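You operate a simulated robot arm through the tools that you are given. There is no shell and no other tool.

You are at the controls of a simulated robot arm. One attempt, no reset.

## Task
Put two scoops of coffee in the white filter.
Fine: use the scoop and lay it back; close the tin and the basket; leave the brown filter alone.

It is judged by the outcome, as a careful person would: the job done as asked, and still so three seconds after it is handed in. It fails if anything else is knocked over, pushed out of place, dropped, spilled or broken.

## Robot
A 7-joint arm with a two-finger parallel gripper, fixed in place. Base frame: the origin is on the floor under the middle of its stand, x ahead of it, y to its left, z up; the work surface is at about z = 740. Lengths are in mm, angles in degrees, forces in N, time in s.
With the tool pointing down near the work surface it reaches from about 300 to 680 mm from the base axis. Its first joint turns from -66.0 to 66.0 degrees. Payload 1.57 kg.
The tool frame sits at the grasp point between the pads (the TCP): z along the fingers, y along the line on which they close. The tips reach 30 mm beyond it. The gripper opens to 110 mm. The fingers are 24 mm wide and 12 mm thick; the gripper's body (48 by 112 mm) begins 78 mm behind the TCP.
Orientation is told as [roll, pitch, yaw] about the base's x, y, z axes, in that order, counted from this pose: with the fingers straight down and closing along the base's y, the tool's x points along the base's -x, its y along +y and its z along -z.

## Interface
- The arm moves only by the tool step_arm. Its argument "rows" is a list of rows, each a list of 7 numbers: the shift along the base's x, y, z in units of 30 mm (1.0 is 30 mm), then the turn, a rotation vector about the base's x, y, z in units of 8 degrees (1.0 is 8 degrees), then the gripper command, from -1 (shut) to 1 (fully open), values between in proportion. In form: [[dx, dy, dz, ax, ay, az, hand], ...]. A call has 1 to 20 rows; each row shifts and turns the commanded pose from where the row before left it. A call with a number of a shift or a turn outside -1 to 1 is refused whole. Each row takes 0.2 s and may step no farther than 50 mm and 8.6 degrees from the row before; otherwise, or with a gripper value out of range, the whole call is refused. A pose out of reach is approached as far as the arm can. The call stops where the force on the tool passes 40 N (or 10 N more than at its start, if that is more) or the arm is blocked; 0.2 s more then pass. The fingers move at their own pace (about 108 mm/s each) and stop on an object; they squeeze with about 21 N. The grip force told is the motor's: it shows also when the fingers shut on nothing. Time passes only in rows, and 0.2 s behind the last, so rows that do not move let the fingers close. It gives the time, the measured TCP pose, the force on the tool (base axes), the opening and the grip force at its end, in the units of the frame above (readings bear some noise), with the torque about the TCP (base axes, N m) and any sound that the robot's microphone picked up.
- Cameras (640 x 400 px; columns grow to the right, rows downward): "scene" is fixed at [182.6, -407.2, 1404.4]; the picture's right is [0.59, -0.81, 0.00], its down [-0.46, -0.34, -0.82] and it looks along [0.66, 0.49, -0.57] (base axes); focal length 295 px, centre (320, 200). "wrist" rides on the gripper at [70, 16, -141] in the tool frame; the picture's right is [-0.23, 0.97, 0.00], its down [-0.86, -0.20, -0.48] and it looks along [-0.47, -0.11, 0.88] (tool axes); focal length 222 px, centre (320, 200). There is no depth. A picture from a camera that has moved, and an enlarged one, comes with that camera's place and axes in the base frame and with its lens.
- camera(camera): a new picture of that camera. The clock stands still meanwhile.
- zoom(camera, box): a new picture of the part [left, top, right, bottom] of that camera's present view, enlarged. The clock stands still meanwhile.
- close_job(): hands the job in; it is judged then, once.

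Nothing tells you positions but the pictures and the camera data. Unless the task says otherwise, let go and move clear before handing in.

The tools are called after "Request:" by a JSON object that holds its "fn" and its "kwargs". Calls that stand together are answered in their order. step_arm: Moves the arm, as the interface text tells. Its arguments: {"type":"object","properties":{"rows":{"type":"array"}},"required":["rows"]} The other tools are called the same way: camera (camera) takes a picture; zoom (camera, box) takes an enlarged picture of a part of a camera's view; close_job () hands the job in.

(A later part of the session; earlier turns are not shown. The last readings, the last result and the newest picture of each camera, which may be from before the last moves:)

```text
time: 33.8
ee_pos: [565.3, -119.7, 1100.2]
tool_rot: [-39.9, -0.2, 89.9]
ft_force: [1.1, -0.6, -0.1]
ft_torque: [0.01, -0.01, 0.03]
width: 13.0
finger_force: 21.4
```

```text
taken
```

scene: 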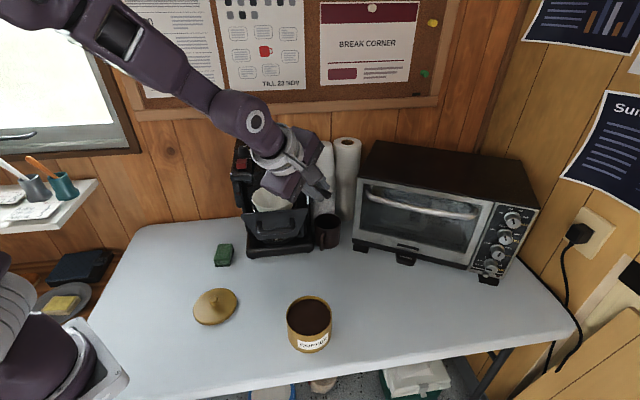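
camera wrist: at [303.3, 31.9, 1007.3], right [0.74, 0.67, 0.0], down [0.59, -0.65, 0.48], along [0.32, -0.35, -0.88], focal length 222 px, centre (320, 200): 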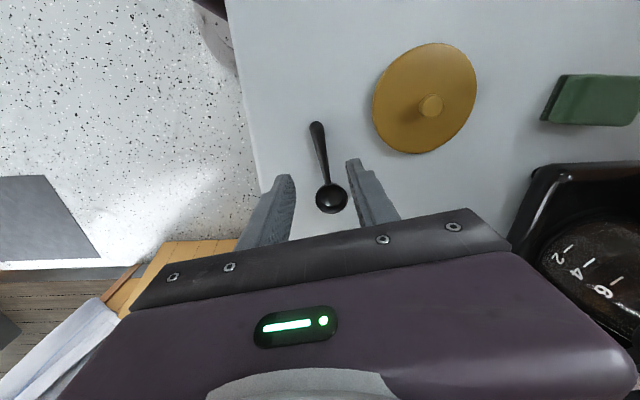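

Request:
{"fn": "step_arm", "kwargs": {"rows": [[-0.6, 0.2, 0, 0, 1, 0, -1], [-0.6, 0.2, 0, 0, 1, 0, -1], [-0.6, 0.2, 0, 0, 1, 0, -1], [-0.6, 0.2, 0, 0, 1, 0, -1], [-0.6, 0.2, 0, 0, 1, 0, -1], [0, 0, 0, 0, 0, -1, -1], [0, 0, 0, 0, 0, -1, -1], [0, 0, 0, 0, 0, -1, -1], [0, 0, 0, 0, 0, -1, -1], [0, 0, 0, 0, 0, -1, -1], [0, 0, 0, 0, 0, -1, -1], [0, 0, 0, 0, 0, -1, -1], [0, 0, 0, 0, 0, -1, -1], [0, 0, 0, 0, 0, -1, -1], [0, 0, 0, 0, 0, -1, -1], [0, 0, 0, 0, 0, -1, -1], [0, 0, 0, 0, 0, -0.25, -1], [0, 0, 0, 0, 0, 0, -1]]}}

Request:
{"fn": "camera", "kwargs": {"camera": "scene"}}

```text
time: 37.6
ee_pos: [476.2, -88.7, 1100.0]
tool_rot: [0.1, -0.1, -0.2]
ft_force: [-0.4, 0.1, -0.2]
ft_torque: [0.0, 0.0, 0.01]
width: 13.3
finger_force: 21.3
```

```text
taken
```

scene: 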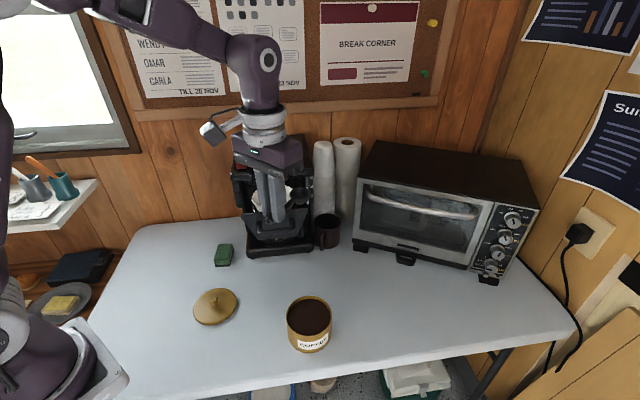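

Request:
{"fn": "step_arm", "kwargs": {"rows": [[0, 0, 0, 1, 0, 0, -1], [0, 0, 0, 1, 0, 0, -1], [0, 0, 0, 1, 0, 0, -1], [0, 0, 0, 1, 0, 0, -1], [0, 0, 0, 1, 0, 0, -1], [0, 0, 0, 1, 0, 0, -1], [0, 0, 0, 1, 0, 0, -1], [0, 0, 0, 1, 0, 0, -1], [0, 0, 0, 0, 0, 0, -1]]}}

Request:
{"fn": "camera", "kwargs": {"camera": "scene"}}

```text
time: 39.6
ee_pos: [475.3, -87.1, 1100.5]
tool_rot: [64.1, 0.1, -0.2]
ft_force: [1.2, -0.5, -0.3]
ft_torque: [0.01, 0.02, -0.01]
width: 13.3
finger_force: 20.8
```

```text
taken
```

scene: 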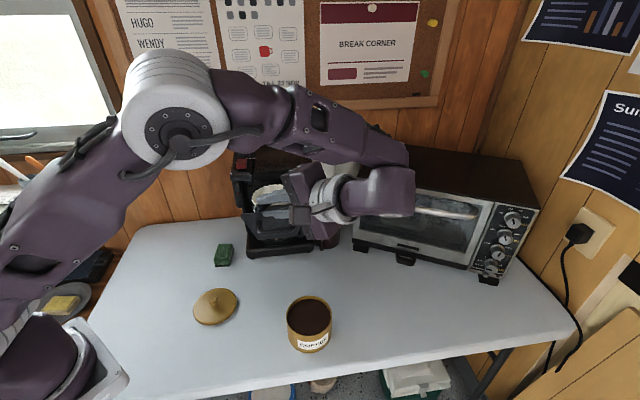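

Request:
{"fn": "step_arm", "kwargs": {"rows": [[0, 0, 0, 1, 0, 0, -1], [0, 0, 0, 1, 0, 0, -1], [0, 0, 0, 1, 0, 0, -1], [0, 0, 0, 1, 0, 0, -1], [0, 0, 0, 1, 0, 0, -1], [0, 0, 0, 0, 0, 0, -1]]}}

Request:
{"fn": "camera", "kwargs": {"camera": "scene"}}

```text
time: 41.0
ee_pos: [474.3, -88.4, 1101.1]
tool_rot: [104.2, 0.2, 0.0]
ft_force: [0.2, -0.4, -0.8]
ft_torque: [0.0, -0.02, 0.04]
width: 13.0
finger_force: 21.2
```

```text
taken
```

scene: 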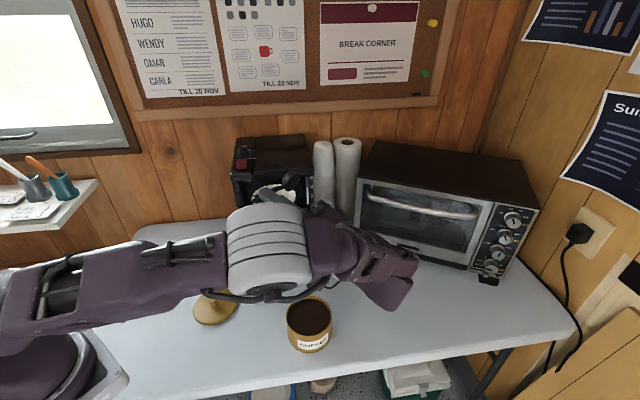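

Request:
{"fn": "step_arm", "kwargs": {"rows": [[0, 0, 0, 1, 0, 0, -1], [0, 0, 0, 1, 0, 0, -1], [0, 0, 0, 0, 0, 0, -1]]}}

Request:
{"fn": "camera", "kwargs": {"camera": "scene"}}

Request:
{"fn": "camera", "kwargs": {"camera": "wrist"}}

```text
time: 41.8
ee_pos: [475.5, -88.0, 1100.7]
tool_rot: [120.1, 0.3, 0.1]
ft_force: [-0.2, 0.2, -0.6]
ft_torque: [0.0, 0.01, 0.01]
width: 13.1
finger_force: 21.2
```

```text
taken
```

scene: 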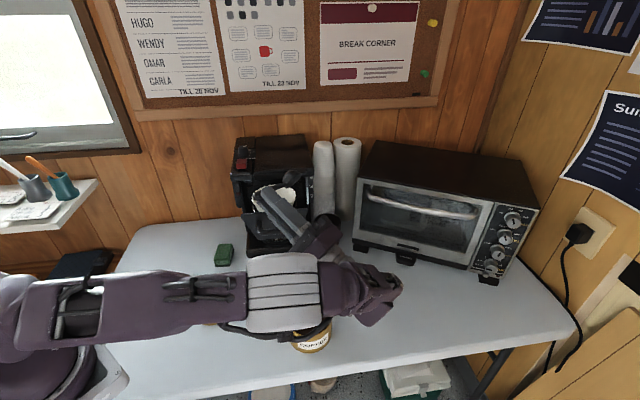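

```text
taken
camera wrist: at [405.0, -219.4, 1044.4], right [0.23, -0.49, 0.84], down [0.85, -0.31, -0.42], along [0.47, 0.81, 0.34], focal length 222 px, centre (320, 200)
```

wrist: 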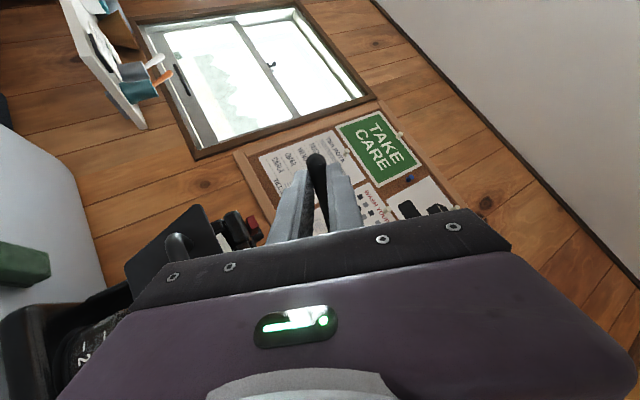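

The 120° roll works. I'll unroll and then go over the tin with the scoop nose-down for the dip.

Request:
{"fn": "step_arm", "kwargs": {"rows": [[0, 0, 0, -1, 0, 0, -1], [0, 0, 0, -1, 0, 0, -1], [0, 0, 0, -1, 0, 0, -1], [0, 0, 0, -1, 0, 0, -1], [0, 0, 0, -1, 0, 0, -1], [0, 0, 0, -1, 0, 0, -1], [0, 0, 0, -1, 0, 0, -1], [0, 0, 0, -1, 0, 0, -1], [0, 0, 0, -1, 0, 0, -1], [0, 0, 0, -1, 0, 0, -1], [0, 0, 0, -1, 0, 0, -1], [0, 0, 0, -1, 0, 0, -1], [0, 0, 0, -1, 0, 0, -1], [0, 0, 0, -1, 0, 0, -1], [0, 0, 0, -1, 0, 0, -1], [0, 0, 0, 0, 0, 0, -1]]}}

Request:
{"fn": "camera", "kwargs": {"camera": "scene"}}

```text
time: 45.2
ee_pos: [475.1, -88.1, 1100.9]
tool_rot: [-0.1, -0.1, -0.2]
ft_force: [-0.1, 0.0, -0.5]
ft_torque: [-0.01, 0.02, -0.02]
width: 13.3
finger_force: 20.9
```

```text
taken
```

scene: 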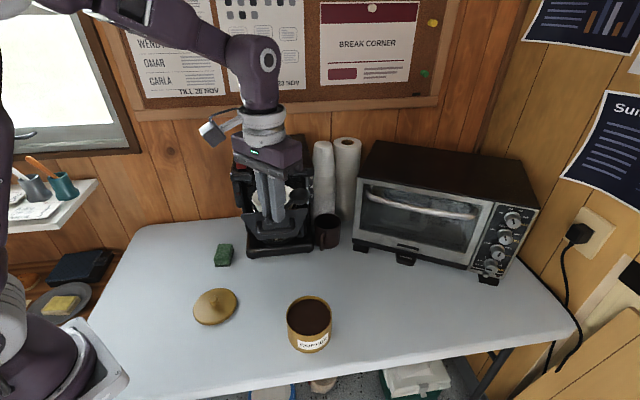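

Request:
{"fn": "step_arm", "kwargs": {"rows": [[-0.09, -0.345, -0.95, 0, 0.9, 0, -1], [-0.09, -0.345, -0.95, 0, 0.9, 0, -1], [-0.09, -0.345, -0.95, 0, 0.9, 0, -1], [-0.09, -0.345, -0.95, 0, 0.95, 0, -1], [-0.09, -0.345, -0.95, 0, 0.95, 0, -1], [-0.09, -0.345, -0.9, 0, 1, 0, -1], [0, 0, 0, 0, 0, 0, -1]]}}

Request:
{"fn": "camera", "kwargs": {"camera": "scene"}}

Request:
{"fn": "zoom", "kwargs": {"camera": "scene", "box": [230, 220, 390, 370]}}

Request:
{"fn": "camera", "kwargs": {"camera": "wrist"}}

```text
time: 46.8
ee_pos: [461.8, -151.4, 932.2]
tool_rot: [-0.2, 44.8, -0.2]
ft_force: [0.0, 0.1, 0.2]
ft_torque: [0.0, 0.0, -0.01]
width: 13.1
finger_force: 21.0
```

```text
taken
```

scene: 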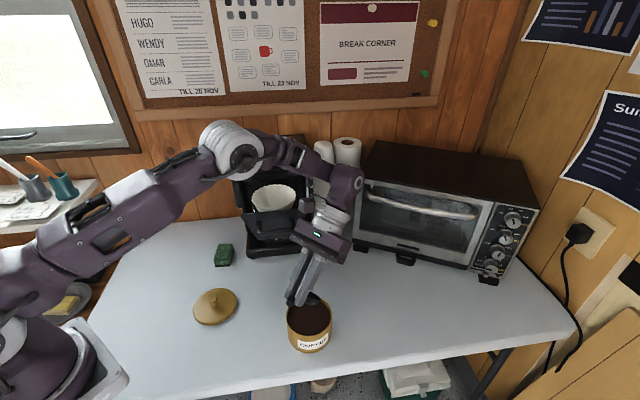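

```text
2.67 times, centred on (310, 295) of scene
camera zoom: at [182.6, -407.2, 1404.4], right [0.59, -0.81, 0.0], down [-0.46, -0.34, -0.82], along [0.66, 0.49, -0.57], focal length 786 px, centre (347, -53)
```

zoom: 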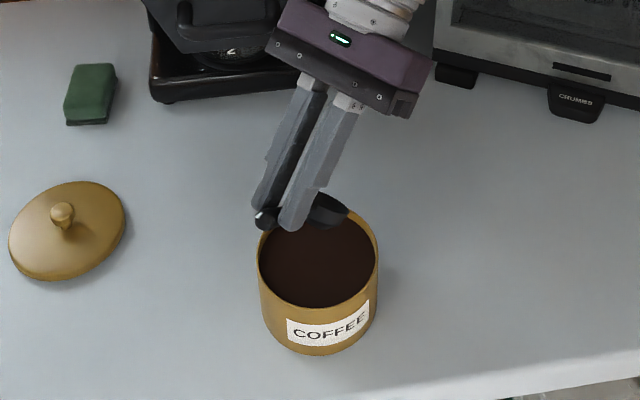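

```text
taken
camera wrist: at [511.9, -134.7, 1081.8], right [0.16, 0.97, -0.16], down [0.94, -0.2, -0.26], along [-0.29, -0.11, -0.95], focal length 222 px, centre (320, 200)
```

wrist: 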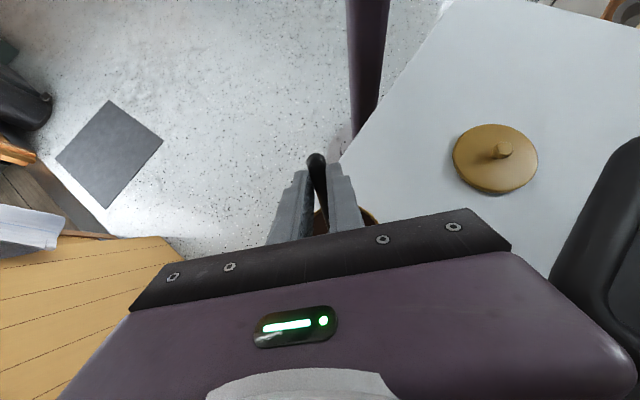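

The bowl is poised nose-down over the tin. I'll lower it to just above the coffee and check the clearances.

Request:
{"fn": "step_arm", "kwargs": {"rows": [[0, 0, -0.5, 0, 0, 0, -1], [0, 0, -0.5, 0, 0, 0, -1], [0, 0, -0.3, 0, 0, 0, -1], [0, 0, 0, 0, 0, 0, -1]]}}

Request:
{"fn": "zoom", "kwargs": {"camera": "scene", "box": [250, 240, 370, 360]}}

```text
time: 47.8
ee_pos: [461.7, -149.2, 892.8]
tool_rot: [-0.3, 44.7, -0.2]
ft_force: [0.1, -0.1, 0.4]
ft_torque: [0.01, 0.01, -0.01]
width: 13.1
finger_force: 21.0
```

```text
3.33 times, centred on (310, 300) of scene
camera zoom: at [182.6, -407.2, 1404.4], right [0.59, -0.81, 0.0], down [-0.46, -0.34, -0.82], along [0.66, 0.49, -0.57], focal length 982 px, centre (353, -133)
```

zoom: 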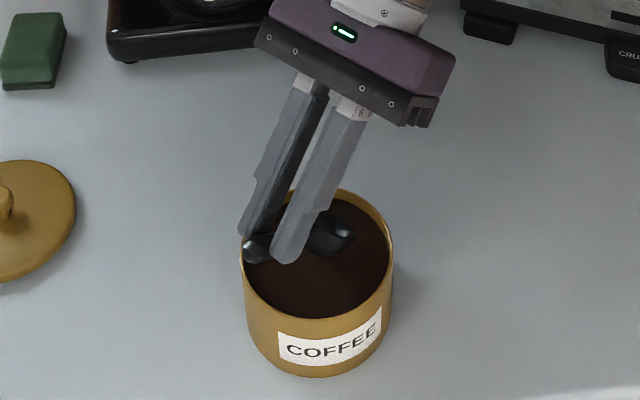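

Request:
{"fn": "step_arm", "kwargs": {"rows": [[0, 0, -0.25, 0, 0, 0, -1], [0, 0, -0.25, 0, 0, 0, -1], [0, 0, -0.25, 0, 0, 0, -1], [0, 0, 0, 0, 0, 0, -1]]}}

Request:
{"fn": "zoom", "kwargs": {"camera": "scene", "box": [250, 240, 370, 360]}}

```text
time: 48.8
ee_pos: [458.8, -150.8, 869.7]
tool_rot: [-0.2, 44.7, -0.4]
ft_force: [-0.2, 0.0, 0.4]
ft_torque: [0.0, 0.0, -0.01]
width: 13.0
finger_force: 21.6
```

```text
3.33 times, centred on (310, 300) of scene
camera zoom: at [182.6, -407.2, 1404.4], right [0.59, -0.81, 0.0], down [-0.46, -0.34, -0.82], along [0.66, 0.49, -0.57], focal length 982 px, centre (353, -133)
```

zoom: 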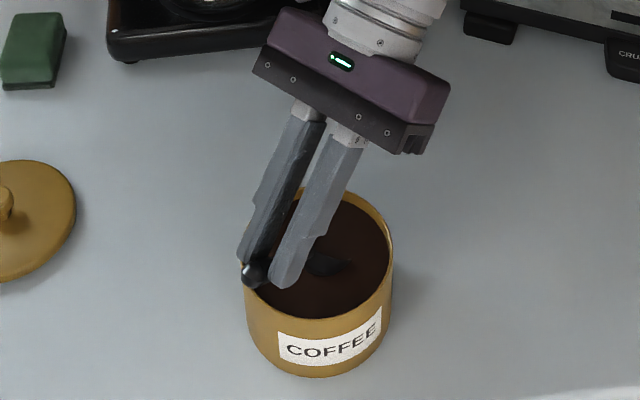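

No resistance, and the bowl is entering the coffee. I'll go a little deeper, push forward, then level it while raising.

Request:
{"fn": "step_arm", "kwargs": {"rows": [[0, 0, -0.2, 0, 0, 0, -1], [0, 0, -0.2, 0, 0, 0, -1], [0, 0, -0.1, 0, 0, 0, -1], [0.1, 0, 0, 0, 0, 0, -1], [0.15, 0, 0, 0, 0, 0, -1], [0, 0, 0, 0, 0, 0, -1]]}}

Request:
{"fn": "zoom", "kwargs": {"camera": "scene", "box": [250, 240, 370, 360]}}

```text
time: 50.2
ee_pos: [467.1, -150.7, 854.4]
tool_rot: [-0.3, 44.7, -0.2]
ft_force: [-6.7, -0.1, 15.7]
ft_torque: [-0.04, 0.02, 0.01]
width: 13.2
finger_force: 20.9
```

```text
3.33 times, centred on (310, 300) of scene
camera zoom: at [182.2, -407.2, 1404.5], right [0.59, -0.81, 0.0], down [-0.46, -0.34, -0.82], along [0.66, 0.49, -0.57], focal length 982 px, centre (353, -133)
```

zoom: 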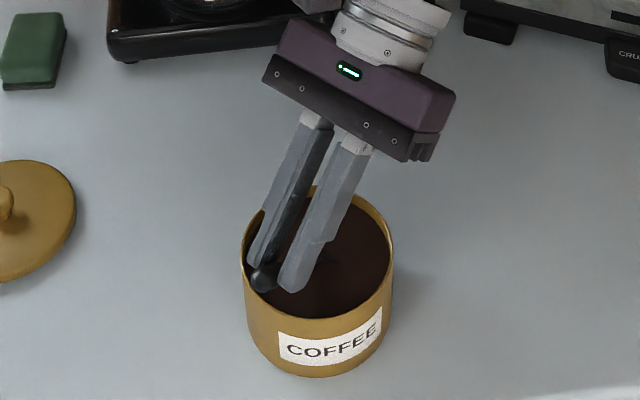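

There is light contact deep in the tin (about 15 N), so that's deep enough. I'll back off slightly and level the scoop while raising it out.

Request:
{"fn": "step_arm", "kwargs": {"rows": [[-0.05, 0, 0.12, 0, 0, 0, -1], [-0.35, 0, 0, 0, -1, 0, -1], [-0.23, 0, 0.07, 0, -1, 0, -1], [-0.18, 0, 0.1, 0, -1, 0, -1], [-0.18, 0, 0.3, 0, -1, 0, -1], [-0.13, 0, 0.47, 0, -1, 0, -1], [-0.03, 0, 0.47, 0, -0.6, 0, -1], [0, 0, 0.7, 0, 0, 0, -1], [0, 0, 0, 0, 0, 0, -1]]}}

Request:
{"fn": "zoom", "kwargs": {"camera": "scene", "box": [230, 220, 370, 360]}}

Request:
{"fn": "camera", "kwargs": {"camera": "scene"}}

```text
time: 52.2
ee_pos: [434.2, -150.6, 921.9]
tool_rot: [0.0, -0.1, -0.2]
ft_force: [-0.5, 0.5, 0.0]
ft_torque: [-0.06, -0.02, 0.02]
width: 13.4
finger_force: 21.2
```

```text
2.86 times, centred on (300, 290) of scene
camera zoom: at [182.5, -407.2, 1404.4], right [0.59, -0.81, 0.0], down [-0.46, -0.34, -0.82], along [0.66, 0.49, -0.57], focal length 842 px, centre (377, -57)
```

zoom: 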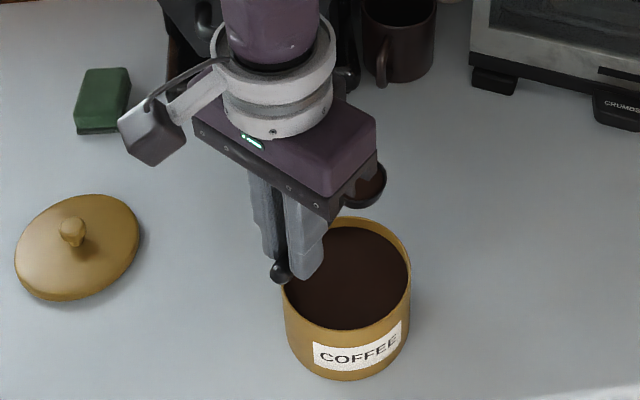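

```text
taken
```

scene: 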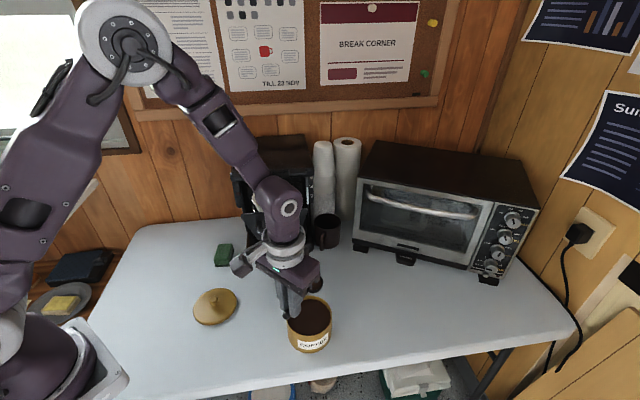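

Request:
{"fn": "zoom", "kwargs": {"camera": "scene", "box": [280, 260, 350, 310]}}

Request:
{"fn": "camera", "kwargs": {"camera": "wrist"}}

```text
8.00 times, centred on (315, 285) of scene
camera zoom: at [182.5, -407.2, 1404.4], right [0.59, -0.81, 0.0], down [-0.46, -0.34, -0.82], along [0.66, 0.49, -0.57], focal length 2358 px, centre (360, -480)
```

zoom: 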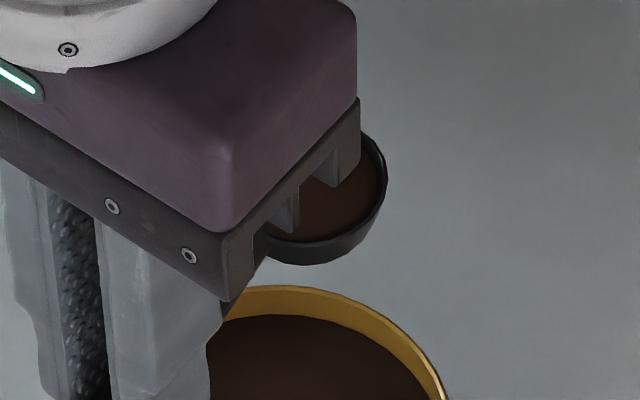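

```text
taken
camera wrist: at [363.5, -134.8, 1063.3], right [0.23, 0.97, 0.0], down [0.85, -0.2, 0.48], along [0.47, -0.11, -0.88], focal length 222 px, centre (320, 200)
```

wrist: 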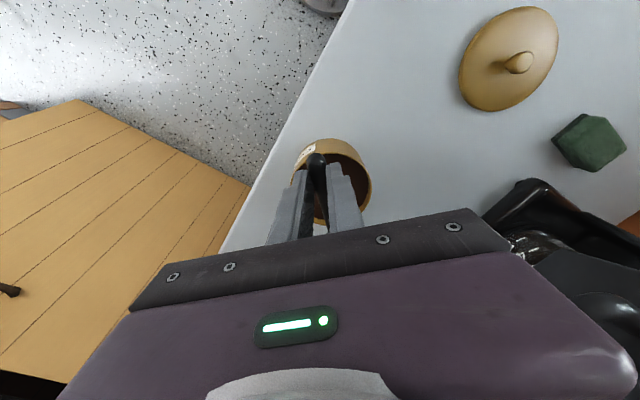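

The scoop is brim-full and level. I'll carry it up and gently over to the filter, keeping it level.

Request:
{"fn": "step_arm", "kwargs": {"rows": [[0, 0, 0.3, 0, 0, 0, -1], [0, 0, 0.6, 0, 0, 0, -1], [0, 0, 0.8, 0, 0, 0, -1], [0, 0, 0.9, 0, 0, 0, -1], [0, 0, 0.9, 0, 0, 0, -1], [0, 0, 0.8, 0, 0, 0, -1], [0, 0, 0.6, 0, 0, 0, -1], [0, 0, 0.3, 0, 0, 0, -1], [0.1, 0.2, 0.1, 0, 0, 0, -1], [0.2, 0.45, 0, 0, 0, 0, -1], [0.3, 0.7, 0, 0, 0, 0, -1], [0.3, 0.7, 0, 0, 0, 0, -1], [0.35, 0.8, 0, 0, 0, 0, -1], [0.35, 0.8, 0, 0, 0, 0, -1], [0.3, 0.7, 0, 0, 0, 0, -1], [0.25, 0.6, 0, 0, 0, 0, -1], [0.15, 0.35, 0, 0, 0, 0, -1], [0.1, 0.17, 0, 0, 0, 0, -1], [0, 0, 0, 0, 0, 0, -1]]}}

Request:
{"fn": "camera", "kwargs": {"camera": "scene"}}

Request:
{"fn": "zoom", "kwargs": {"camera": "scene", "box": [210, 110, 350, 270]}}

Request:
{"fn": "camera", "kwargs": {"camera": "wrist"}}

```text
time: 56.2
ee_pos: [503.8, 14.8, 1080.4]
tool_rot: [0.0, -0.2, -0.2]
ft_force: [0.9, 0.5, 0.7]
ft_torque: [-0.01, 0.04, 0.01]
width: 13.0
finger_force: 20.7
```

```text
taken
```

scene: 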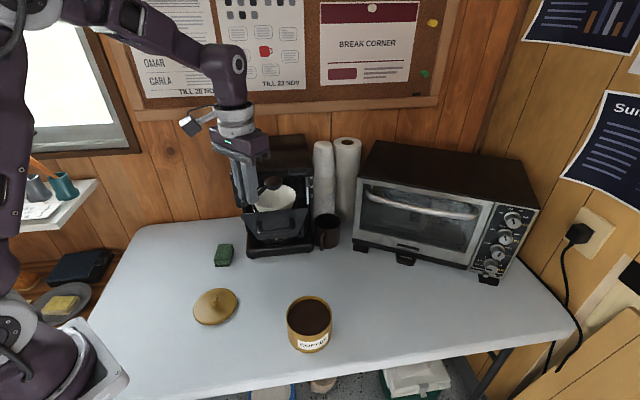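

```text
2.50 times, centred on (280, 190) of scene
camera zoom: at [182.6, -407.2, 1404.4], right [0.59, -0.81, 0.0], down [-0.46, -0.34, -0.82], along [0.66, 0.49, -0.57], focal length 737 px, centre (420, 225)
```

zoom: 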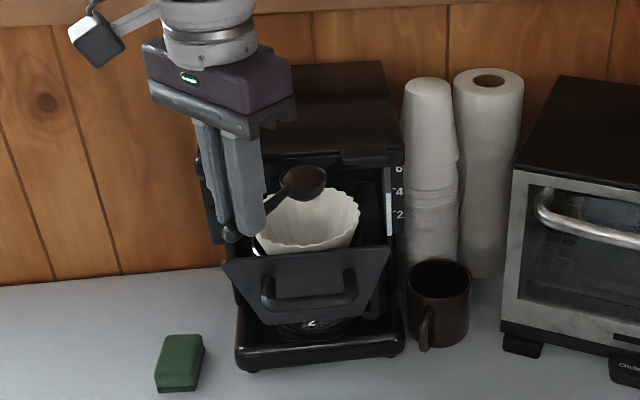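

```text
taken
camera wrist: at [433.8, 30.0, 1221.6], right [0.23, 0.97, 0.0], down [0.85, -0.2, 0.48], along [0.47, -0.11, -0.88], focal length 222 px, centre (320, 200)
```

wrist: 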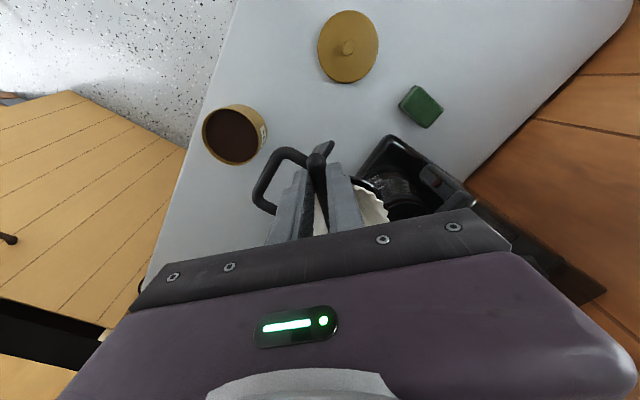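

The bowl is just above the filter, slightly toward the front. I'll nudge it 8 mm in x and y to centre it, then start rolling to pour.

Request:
{"fn": "step_arm", "kwargs": {"rows": [[0.27, 0.27, 0, 0, 0, 0, -1], [0, 0, 0, 0.7, 0, 0, -1], [0, 0, 0, 1, 0, 0, -1], [0, 0, 0, 1, 0, 0, -1], [0, 0, 0, 1, 0, 0, -1], [0, 0, 0, 1, 0, 0, -1], [0, 0, 0, 1, 0, 0, -1], [0, 0, 0, 0, 0, 0, -1]]}}

Request:
{"fn": "zoom", "kwargs": {"camera": "scene", "box": [210, 110, 350, 270]}}

Request:
{"fn": "camera", "kwargs": {"camera": "scene"}}

```text
time: 58.0
ee_pos: [511.3, 21.9, 1081.3]
tool_rot: [45.8, 0.1, -0.2]
ft_force: [0.0, 0.0, -0.5]
ft_torque: [-0.01, 0.0, 0.0]
width: 13.3
finger_force: 21.1
```

```text
2.50 times, centred on (280, 190) of scene
camera zoom: at [182.5, -407.3, 1404.4], right [0.59, -0.81, 0.0], down [-0.46, -0.34, -0.82], along [0.66, 0.49, -0.57], focal length 737 px, centre (420, 225)
```

zoom: 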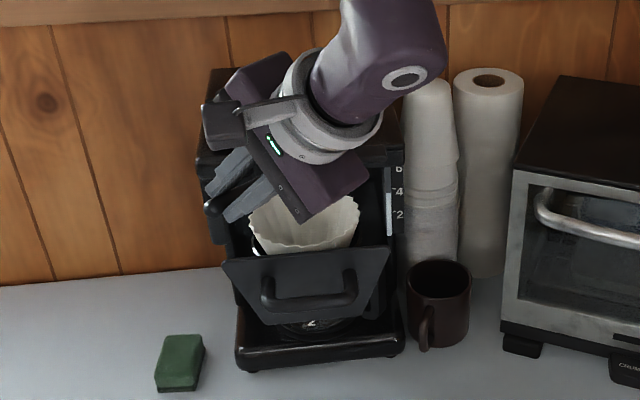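

```text
taken
```

scene: 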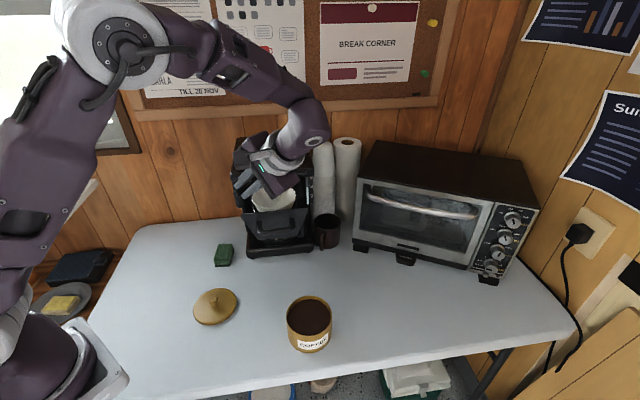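

Everything is clear of the machine. I'll keep rolling toward 100°.

Request:
{"fn": "step_arm", "kwargs": {"rows": [[0, 0, 0, 1, 0, 0, -1], [0, 0, 0, 1, 0, 0, -1], [0, 0, 0, 1, 0, 0, -1], [0, 0, 0.1, 1, 0, 0, -1], [0, 0, 0.1, 1, 0, 0, -1], [0, 0, 0.1, 1, 0, 0, -1], [0, 0, 0.1, 0.8, 0, 0, -1], [0, 0, 0, 0, 0, 0, -1], [0, 0, 0, 0, 0, 0, -1]]}}

Request:
{"fn": "zoom", "kwargs": {"camera": "scene", "box": [210, 110, 350, 270]}}

Request:
{"fn": "camera", "kwargs": {"camera": "scene"}}

Request:
{"fn": "camera", "kwargs": {"camera": "wrist"}}

```text
time: 60.0
ee_pos: [511.8, 22.6, 1094.0]
tool_rot: [100.0, 0.2, 0.0]
ft_force: [0.7, 0.5, -0.3]
ft_torque: [-0.04, 0.02, -0.02]
width: 13.1
finger_force: 21.3
```

```text
2.50 times, centred on (280, 190) of scene
camera zoom: at [182.6, -407.2, 1404.4], right [0.59, -0.81, 0.0], down [-0.46, -0.34, -0.82], along [0.66, 0.49, -0.57], focal length 737 px, centre (420, 225)
```

zoom: 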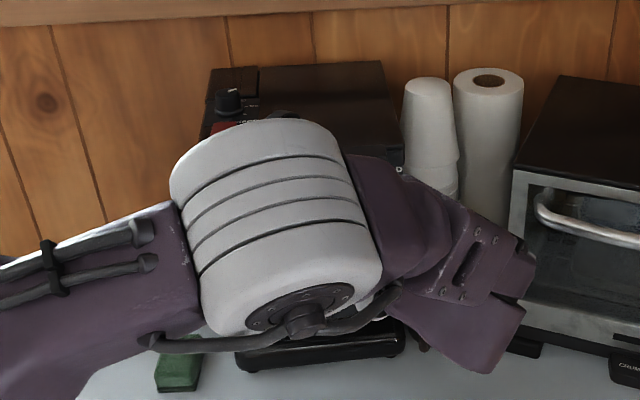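

```text
taken
```

scene: 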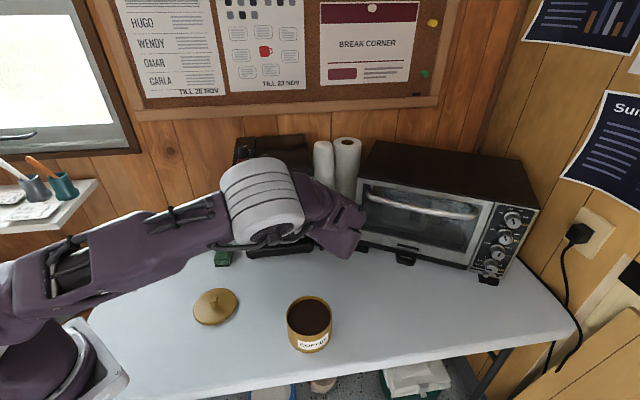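

```text
taken
camera wrist: at [442.3, -119.4, 1085.2], right [0.23, -0.17, 0.96], down [0.85, -0.44, -0.28], along [0.47, 0.88, 0.04], focal length 222 px, centre (320, 200)
```

wrist: 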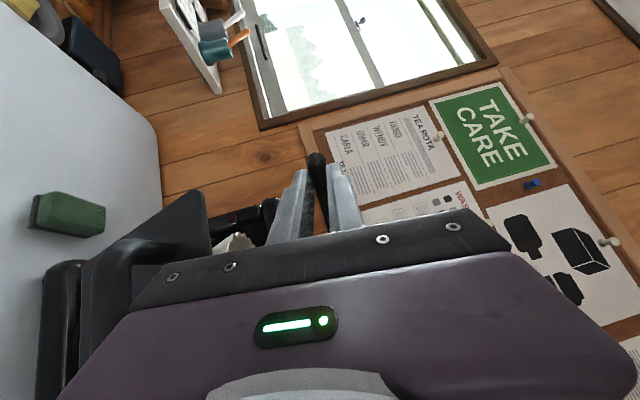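

The hand is clear with no contact. I'll raise a little and finish the roll to 120° so it empties fully.

Request:
{"fn": "step_arm", "kwargs": {"rows": [[0, 0, 0.4, 0.3, 0, 0, -1], [0, 0, 0.4, 0.7, 0, 0, -1], [0, 0, 0, 1, 0, 0, -1], [0, 0, 0, 0.5, 0, 0, -1], [0, 0, 0, 0, 0, 0, -1], [0, 0, 0, 0, 0, 0, -1], [0, 0, 0, 0, 0, 0, -1]]}}

Request:
{"fn": "camera", "kwargs": {"camera": "scene"}}

Request:
{"fn": "camera", "kwargs": {"camera": "wrist"}}

```text
time: 61.6
ee_pos: [511.4, 23.5, 1116.7]
tool_rot: [120.1, 0.2, 0.1]
ft_force: [0.0, -0.5, 0.2]
ft_torque: [0.01, 0.03, 0.0]
width: 12.9
finger_force: 20.7
```

```text
taken
```

scene: 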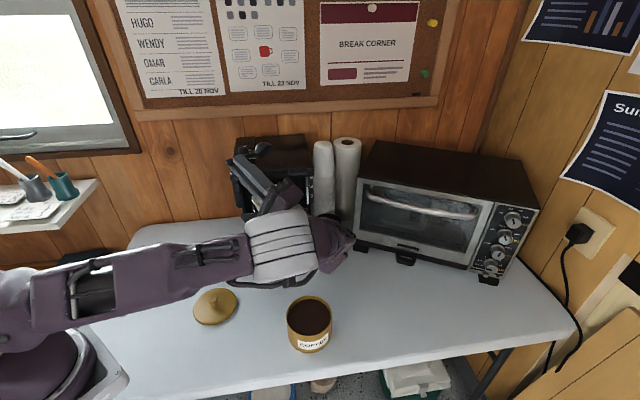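

```text
taken
camera wrist: at [441.5, -108.2, 1060.7], right [0.23, -0.49, 0.84], down [0.85, -0.31, -0.42], along [0.47, 0.82, 0.34], focal length 222 px, centre (320, 200)
```

wrist: 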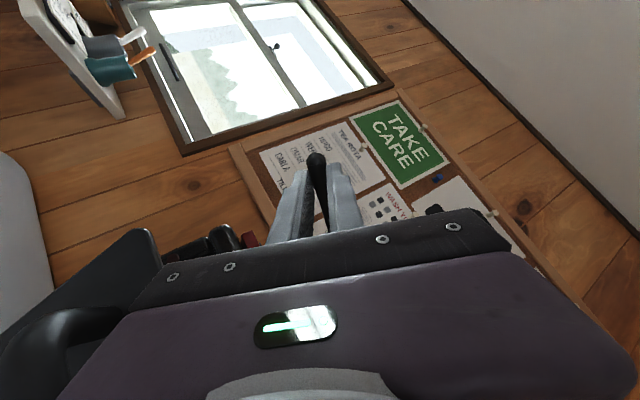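

Poured. I'll unroll and look into the filter.

Request:
{"fn": "step_arm", "kwargs": {"rows": [[0, 0, 0, -1, 0, 0, -1], [0, 0, 0, -1, 0, 0, -1], [0, 0, 0, -1, 0, 0, -1], [0, 0, 0, -1, 0, 0, -1], [0, 0, 0, -1, 0, 0, -1], [0, 0, 0, -1, 0, 0, -1], [0, 0, 0, -1, 0, 0, -1], [0, 0, 0, -1, 0, 0, -1], [0, 0, 0, -1, 0, 0, -1], [0, 0, 0, -1, 0, 0, -1], [0, 0, 0, -1, 0, 0, -1], [0, 0, 0, -1, 0, 0, -1], [0, 0, 0, -1, 0, 0, -1], [0, 0, 0, -1, 0, 0, -1], [0, 0, 0, -1, 0, 0, -1], [0, 0, 0, 0, 0, 0, -1]]}}

Request:
{"fn": "zoom", "kwargs": {"camera": "scene", "box": [210, 110, 350, 270]}}

Request:
{"fn": "camera", "kwargs": {"camera": "wrist"}}

```text
time: 65.0
ee_pos: [510.2, 22.2, 1117.7]
tool_rot: [-0.1, -0.2, -0.2]
ft_force: [-0.4, 0.6, 0.2]
ft_torque: [-0.01, 0.0, -0.01]
width: 13.2
finger_force: 21.5
```

```text
2.50 times, centred on (280, 190) of scene
camera zoom: at [182.6, -407.2, 1404.4], right [0.59, -0.81, 0.0], down [-0.46, -0.34, -0.82], along [0.66, 0.49, -0.57], focal length 737 px, centre (420, 225)
```

zoom: 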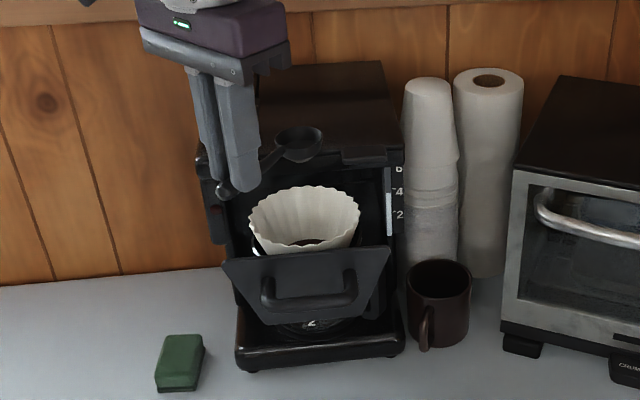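

```text
taken
camera wrist: at [441.0, 37.5, 1258.4], right [0.23, 0.97, 0.0], down [0.85, -0.2, 0.48], along [0.47, -0.11, -0.88], focal length 222 px, centre (320, 200)
```

wrist: 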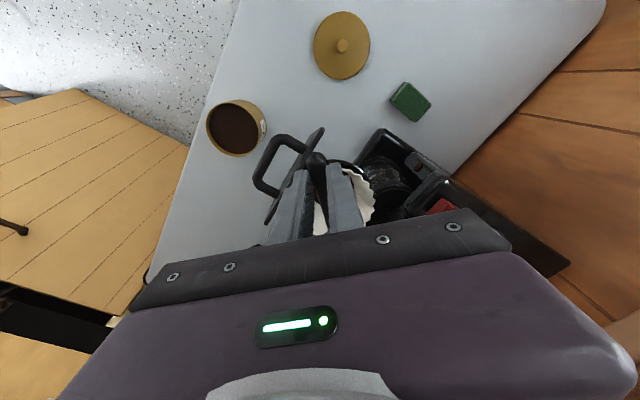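

Request:
{"fn": "zoom", "kwargs": {"camera": "scene", "box": [250, 150, 320, 230]}}

Request:
{"fn": "zoom", "kwargs": {"camera": "wrist", "box": [240, 120, 440, 240]}}

```text
5.00 times, centred on (285, 190) of scene
camera zoom: at [182.6, -407.2, 1404.4], right [0.59, -0.81, 0.0], down [-0.46, -0.34, -0.82], along [0.66, 0.49, -0.57], focal length 1474 px, centre (495, 250)
```

zoom: 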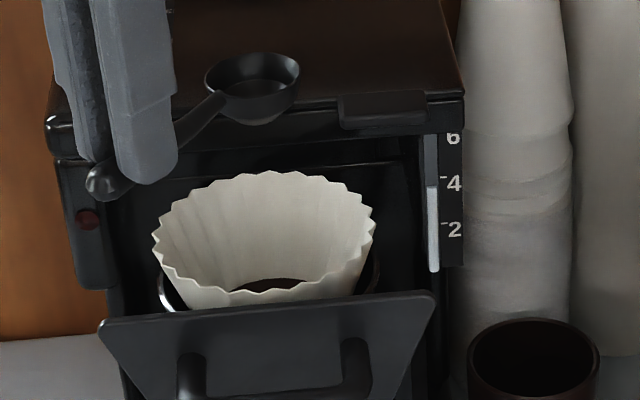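

```text
3.20 times, centred on (340, 180) of wrist
camera zoom: at [441.0, 37.5, 1258.4], right [0.23, 0.97, 0.0], down [0.85, -0.2, 0.48], along [0.47, -0.11, -0.88], focal length 711 px, centre (256, 264)
```

zoom: 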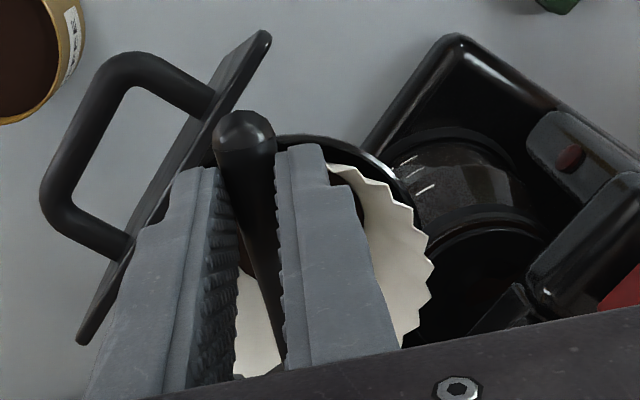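

The first scoop is in the filter, with coffee at the bottom, the scoop empty and no spill visible. I'll return to the tin for the second.

Request:
{"fn": "step_arm", "kwargs": {"rows": [[-0.1, -0.4, 0, 0, 0, 0, -1], [-0.2, -0.8, 0, 0, 0, 0, -1], [-0.3, -1, 0, 0, 0, 0, -1], [-0.3, -1, 0, 0, 0, 0, -1], [-0.3, -1, 0, 0, 0, 0, -1], [-0.3, -1, -0.2, 0, 0, 0, -1], [-0.2, -0.54, -0.6, 0, 0.3, 0, -1], [0, 0, -0.9, 0, 0.8, 0, -1], [0, 0, -0.9, 0, 0.9, 0, -1], [0, 0, -0.9, 0, 0.9, 0, -1], [0, 0, -0.9, 0, 0.9, 0, -1], [0, 0, -0.9, 0, 0.9, 0, -1], [0, 0, -0.9, 0, 0.9, 0, -1], [0, 0, 0, 0, 0, 0, -1]]}}

Request:
{"fn": "zoom", "kwargs": {"camera": "scene", "box": [230, 220, 390, 370]}}

Request:
{"fn": "zoom", "kwargs": {"camera": "scene", "box": [250, 150, 320, 230]}}

```text
time: 68.0
ee_pos: [460.0, -149.6, 930.0]
tool_rot: [-0.2, 44.8, -0.3]
ft_force: [1.1, -0.5, -0.5]
ft_torque: [0.01, 0.02, -0.03]
width: 13.1
finger_force: 20.7
```

```text
2.67 times, centred on (310, 295) of scene
camera zoom: at [182.6, -407.2, 1404.4], right [0.59, -0.81, 0.0], down [-0.46, -0.34, -0.82], along [0.66, 0.49, -0.57], focal length 786 px, centre (347, -53)
```

zoom: 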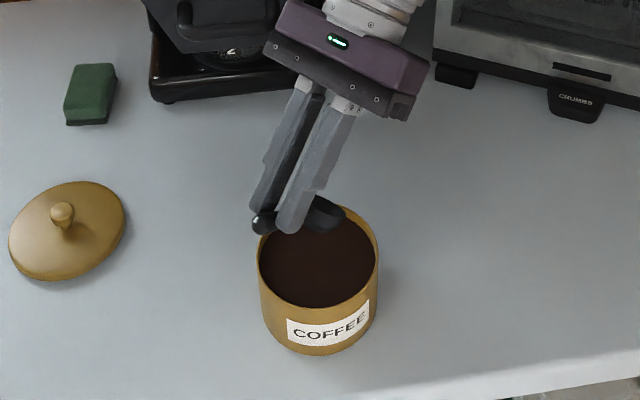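

```text
5.00 times, centred on (285, 190) of scene
camera zoom: at [182.6, -407.2, 1404.4], right [0.59, -0.81, 0.0], down [-0.46, -0.34, -0.82], along [0.66, 0.49, -0.57], focal length 1474 px, centre (495, 250)
```

zoom: 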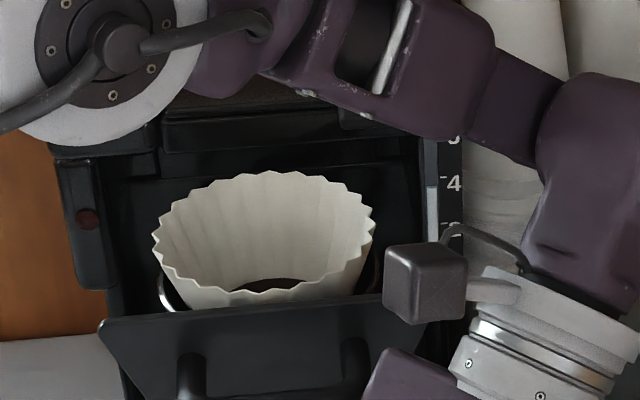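

Same start pose, and the tin hasn't moved. Second dip, a touch shallower.

Request:
{"fn": "step_arm", "kwargs": {"rows": [[0, 0, -0.5, 0, 0, 0, -1], [0, 0, -0.5, 0, 0, 0, -1], [0, 0, -0.4, 0, 0, 0, -1], [0, 0, -0.3, 0, 0, 0, -1], [0, 0, -0.25, 0, 0, 0, -1], [0, 0, -0.25, 0, 0, 0, -1], [0, 0, -0.2, 0, 0, 0, -1], [0.1, 0, 0, 0, 0, 0, -1], [0, 0, 0, 0, 0, 0, -1]]}}

Request:
{"fn": "zoom", "kwargs": {"camera": "scene", "box": [250, 240, 370, 360]}}

```text
time: 70.0
ee_pos: [463.6, -149.2, 858.8]
tool_rot: [-0.2, 44.8, -0.4]
ft_force: [0.6, -0.8, -0.2]
ft_torque: [0.02, -0.03, 0.0]
width: 13.2
finger_force: 20.8
```

```text
3.33 times, centred on (310, 300) of scene
camera zoom: at [182.6, -407.2, 1404.4], right [0.59, -0.81, 0.0], down [-0.46, -0.34, -0.82], along [0.66, 0.49, -0.57], focal length 982 px, centre (353, -133)
```

zoom: 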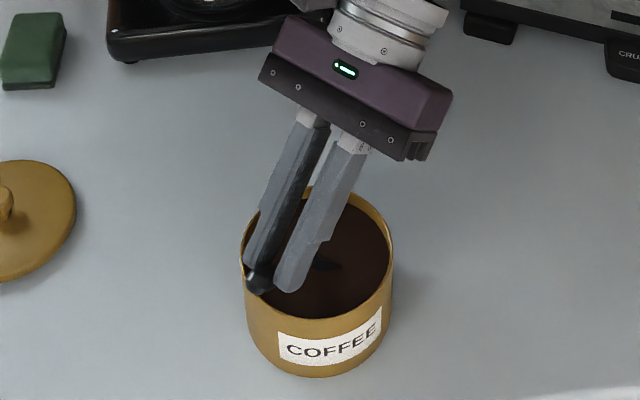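

Request:
{"fn": "step_arm", "kwargs": {"rows": [[-0.28, 0, -0.02, 0, -1, 0, -1], [-0.23, 0, 0.03, 0, -1, 0, -1], [-0.18, 0, 0.12, 0, -1, 0, -1], [-0.18, 0, 0.32, 0, -1, 0, -1], [-0.13, 0, 0.47, 0, -1, 0, -1], [-0.03, 0, 0.47, 0, -0.6, 0, -1], [0, 0, 0.7, 0, 0, 0, -1], [0, 0, 0, 0, 0, 0, -1]]}}

Request:
{"fn": "zoom", "kwargs": {"camera": "scene", "box": [280, 260, 350, 310]}}

Request:
{"fn": "zoom", "kwargs": {"camera": "scene", "box": [230, 220, 370, 360]}}

```text
time: 71.8
ee_pos: [432.7, -149.0, 920.8]
tool_rot: [-0.1, -0.1, -0.3]
ft_force: [0.5, -0.2, -0.2]
ft_torque: [0.02, 0.0, -0.01]
width: 13.4
finger_force: 21.5
```

```text
8.00 times, centred on (315, 285) of scene
camera zoom: at [182.5, -407.2, 1404.4], right [0.59, -0.81, 0.0], down [-0.46, -0.34, -0.82], along [0.66, 0.49, -0.57], focal length 2358 px, centre (360, -480)
```

zoom: 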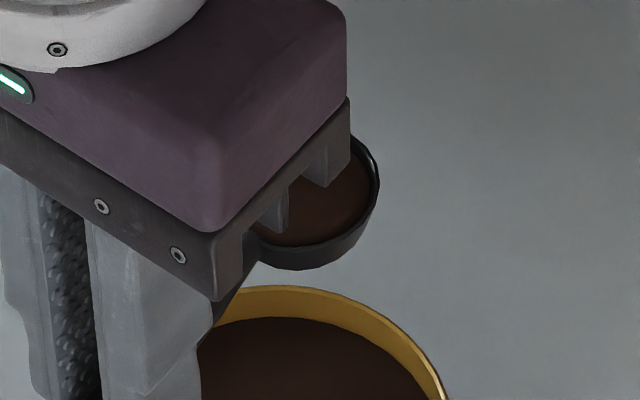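

```text
2.86 times, centred on (300, 290) of scene
camera zoom: at [182.5, -407.2, 1404.4], right [0.59, -0.81, 0.0], down [-0.46, -0.34, -0.82], along [0.66, 0.49, -0.57], focal length 842 px, centre (377, -57)
```

zoom: 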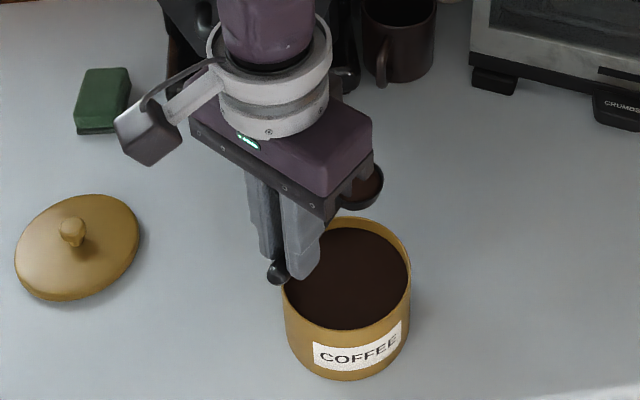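

The second scoop is full. I'll carry it along the same gentle path to the filter.

Request:
{"fn": "step_arm", "kwargs": {"rows": [[0, 0, 0.3, 0, 0, 0, -1], [0, 0, 0.6, 0, 0, 0, -1], [0, 0, 0.8, 0, 0, 0, -1], [0, 0, 0.9, 0, 0, 0, -1], [0, 0, 0.9, 0, 0, 0, -1], [0, 0, 0.8, 0, 0, 0, -1], [0, 0, 0.6, 0, 0, 0, -1], [0, 0, 0.3, 0, 0, 0, -1], [0.1, 0.2, 0.13, 0, 0, 0, -1], [0.2, 0.45, 0, 0, 0, 0, -1], [0.3, 0.7, 0, 0, 0, 0, -1], [0.3, 0.7, 0, 0, 0, 0, -1], [0.35, 0.8, 0, 0, 0, 0, -1], [0.35, 0.8, 0, 0, 0, 0, -1], [0.3, 0.7, 0, 0, 0, 0, -1], [0.3, 0.6, 0, 0, 0, 0, -1], [0.25, 0.45, 0, 0, 0, 0, -1], [0.19, 0.31, 0, 0, 0, 0, -1], [0, 0, 0, 0, 0, 0, -1]]}}

Request:
{"fn": "zoom", "kwargs": {"camera": "scene", "box": [210, 110, 350, 270]}}

```text
time: 75.8
ee_pos: [514.3, 20.8, 1081.0]
tool_rot: [0.0, 0.0, -0.3]
ft_force: [0.5, 0.2, -0.3]
ft_torque: [0.0, 0.0, 0.01]
width: 12.9
finger_force: 20.7
```

```text
2.50 times, centred on (280, 190) of scene
camera zoom: at [182.6, -407.2, 1404.4], right [0.59, -0.81, 0.0], down [-0.46, -0.34, -0.82], along [0.66, 0.49, -0.57], focal length 737 px, centre (420, 225)
```

zoom: 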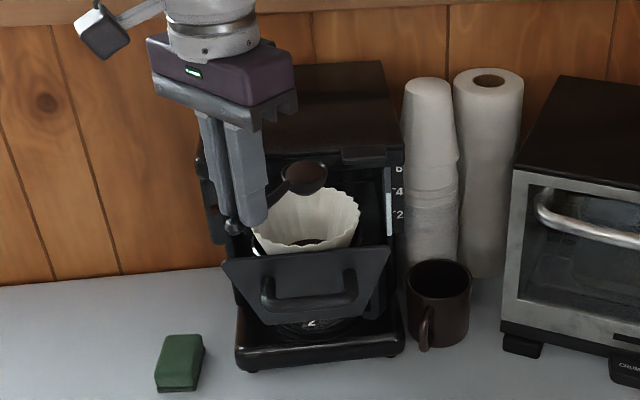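

In place over the filter. I'll pour the second scoop with the same roll sequence.

Request:
{"fn": "step_arm", "kwargs": {"rows": [[0, 0, 0, 0.7, 0, 0, -1], [0, 0, 0, 1, 0, 0, -1], [0, 0, 0, 1, 0, 0, -1], [0, 0, 0, 1, 0, 0, -1], [0, 0, 0, 1, 0, 0, -1], [0, 0, 0, 1, 0, 0, -1], [0, 0, 0, 1, 0, 0, -1], [0, 0, 0, 1, 0, 0, -1], [0, 0, 0, 1, 0, 0, -1], [0, 0, 0.1, 1, 0, 0, -1], [0, 0, 0.1, 1, 0, 0, -1], [0, 0, 0.1, 1, 0, 0, -1], [0, 0, 0.1, 0.8, 0, 0, -1], [0, 0, 0, 0, 0, 0, -1], [0, 0, 0.4, 0.3, 0, 0, -1], [0, 0, 0.4, 0.7, 0, 0, -1], [0, 0, 0, 1, 0, 0, -1], [0, 0, 0, 0.5, 0, 0, -1], [0, 0, 0, 0, 0, 0, -1], [0, 0, 0, 0, 0, 0, -1]]}}

Request:
{"fn": "step_arm", "kwargs": {"rows": [[0, 0, 0, 0, 0, 0, -1], [0, 0, 0, -1, 0, 0, -1], [0, 0, 0, -1, 0, 0, -1], [0, 0, 0, -1, 0, 0, -1], [0, 0, 0, -1, 0, 0, -1], [0, 0, 0, -1, 0, 0, -1], [0, 0, 0, -1, 0, 0, -1], [0, 0, 0, -1, 0, 0, -1], [0, 0, 0, -1, 0, 0, -1], [0, 0, 0, -1, 0, 0, -1], [0, 0, 0, -1, 0, 0, -1], [0, 0, 0, -1, 0, 0, -1], [0, 0, 0, -1, 0, 0, -1], [0, 0, 0, -1, 0, 0, -1], [0, 0, 0, -1, 0, 0, -1], [0, 0, 0, -1, 0, 0, -1], [0, 0, 0, 0, 0, 0, -1]]}}

Request:
{"fn": "zoom", "kwargs": {"camera": "scene", "box": [250, 150, 320, 230]}}

Request:
{"fn": "camera", "kwargs": {"camera": "scene"}}

```text
time: 80.0
ee_pos: [512.7, 23.2, 1117.1]
tool_rot: [120.0, 0.2, 0.1]
ft_force: [-1.1, 0.0, -0.2]
ft_torque: [0.01, -0.01, 0.0]
width: 13.0
finger_force: 20.9
```

```text
time: 83.6
ee_pos: [512.4, 22.1, 1117.1]
tool_rot: [-0.1, -0.1, -0.1]
ft_force: [0.8, -0.1, 0.1]
ft_torque: [-0.02, 0.02, -0.03]
width: 13.2
finger_force: 20.9
```

```text
5.00 times, centred on (285, 190) of scene
camera zoom: at [182.6, -407.2, 1404.4], right [0.59, -0.81, 0.0], down [-0.46, -0.34, -0.82], along [0.66, 0.49, -0.57], focal length 1474 px, centre (495, 250)
```

zoom: 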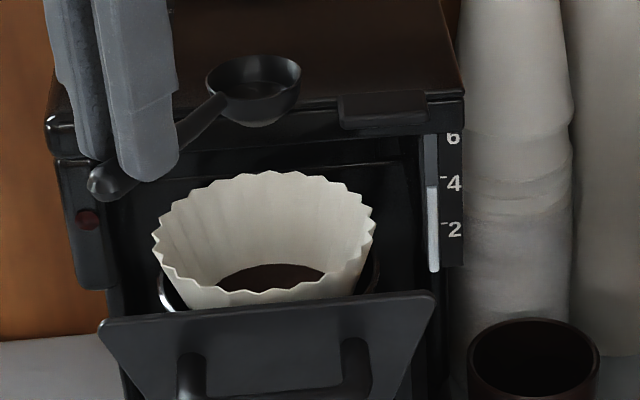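

```text
taken
```

scene: 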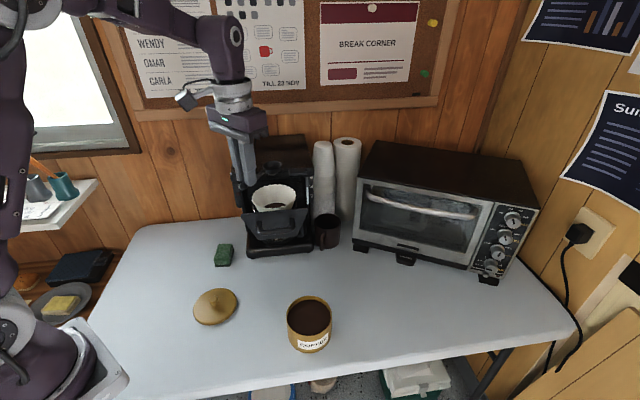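

Both scoops are in the filter. Now I'll lay the scoop back: retreat, yaw to its original heading and come down over its spot.

Request:
{"fn": "step_arm", "kwargs": {"rows": [[-0.5, -0.1, 0, 0, 0, 0, -1], [-0.9, -0.2, 0, 0, 0, 0, -1], [-0.95, -0.22, 0, 0, 0, -0.5, -1], [-0.95, -0.22, -0.4, 0, 0, -0.8, -1], [-0.95, -0.22, -0.8, 0, 0, -0.85, -1], [-0.9, -0.2, -1, 0, 0, -0.85, -1], [-0.4, -0.07, -1, 0, 0, -0.85, -1], [0, 0, -1, 0, 0, -0.74, -1], [0, 0, -1, 0, 0, 0, -1], [0, 0, -1, 0, 0, 0, -1], [0, 0, -1, 0, 0, 0, -1], [0, 0, -1, 0, 0, 0, -1], [0, 0, 0, 0, 0, 0, -1]]}}

Request:
{"fn": "camera", "kwargs": {"camera": "scene"}}

Request:
{"fn": "zoom", "kwargs": {"camera": "scene", "box": [150, 210, 350, 370]}}

```text
time: 86.4
ee_pos: [345.7, -15.4, 870.1]
tool_rot: [0.0, -0.1, -36.8]
ft_force: [-0.2, -0.6, -1.1]
ft_torque: [-0.04, -0.01, -0.02]
width: 12.9
finger_force: 21.3
```

```text
taken
```

scene: 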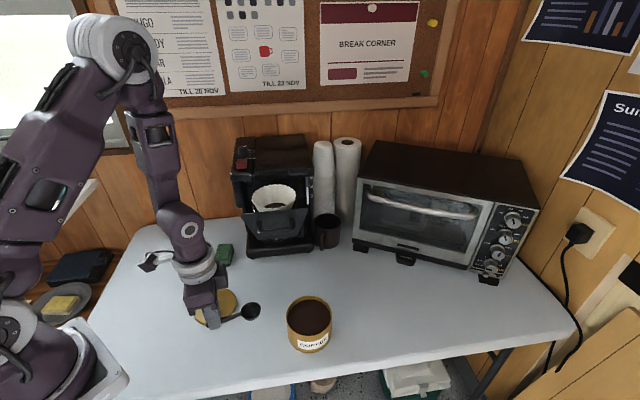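

```text
2.50 times, centred on (250, 290) of scene
camera zoom: at [182.6, -407.2, 1404.4], right [0.59, -0.81, 0.0], down [-0.46, -0.34, -0.82], along [0.66, 0.49, -0.57], focal length 737 px, centre (495, -25)
```

zoom: 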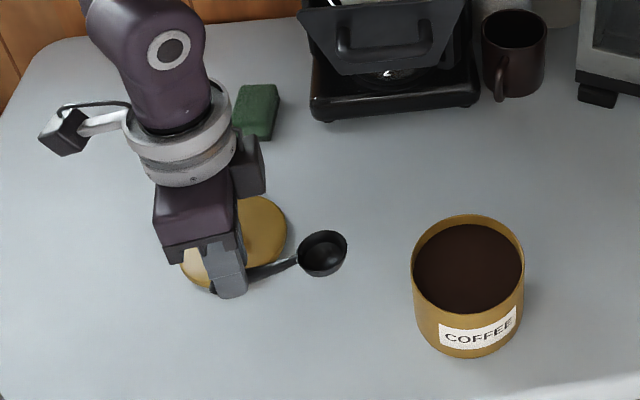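

Request:
{"fn": "step_arm", "kwargs": {"rows": [[0, 0, -0.8, 0, 0, 0, -1], [0, 0, -0.8, 0, 0, 0, -1], [0, 0, -0.7, 0, 0, 0, -1], [0, 0, -0.4, 0, 0, 0, -1], [0, 0, -0.2, 0, 0, 0, -1], [0, 0, 0, 0, 0, 0, -1]]}}

Request:
{"fn": "step_arm", "kwargs": {"rows": [[0, 0, -0.1, 0, 0, 0, -1], [0, 0, -0.1, 0, 0, 0, -1], [0, 0, 0, 0, 0, 0, -1]]}}

Request:
{"fn": "zoom", "kwargs": {"camera": "scene", "box": [180, 280, 300, 380]}}

```text
time: 87.8
ee_pos: [344.3, -14.7, 783.0]
tool_rot: [0.0, 0.0, -36.9]
ft_force: [0.2, 0.3, -0.2]
ft_torque: [-0.04, -0.01, 0.03]
width: 13.0
finger_force: 20.9
```

```text
time: 88.6
ee_pos: [345.2, -15.6, 777.7]
tool_rot: [0.0, 0.0, -37.0]
ft_force: [0.7, -4.2, 20.2]
ft_torque: [-0.18, -0.06, -0.02]
width: 13.2
finger_force: 21.4
```

```text
4.00 times, centred on (240, 330) of scene
camera zoom: at [182.3, -407.3, 1404.5], right [0.59, -0.81, 0.0], down [-0.46, -0.34, -0.82], along [0.66, 0.49, -0.57], focal length 1179 px, centre (640, -320)
```

zoom: 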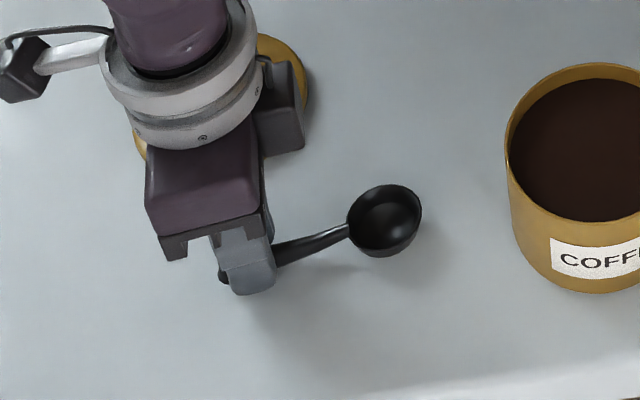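

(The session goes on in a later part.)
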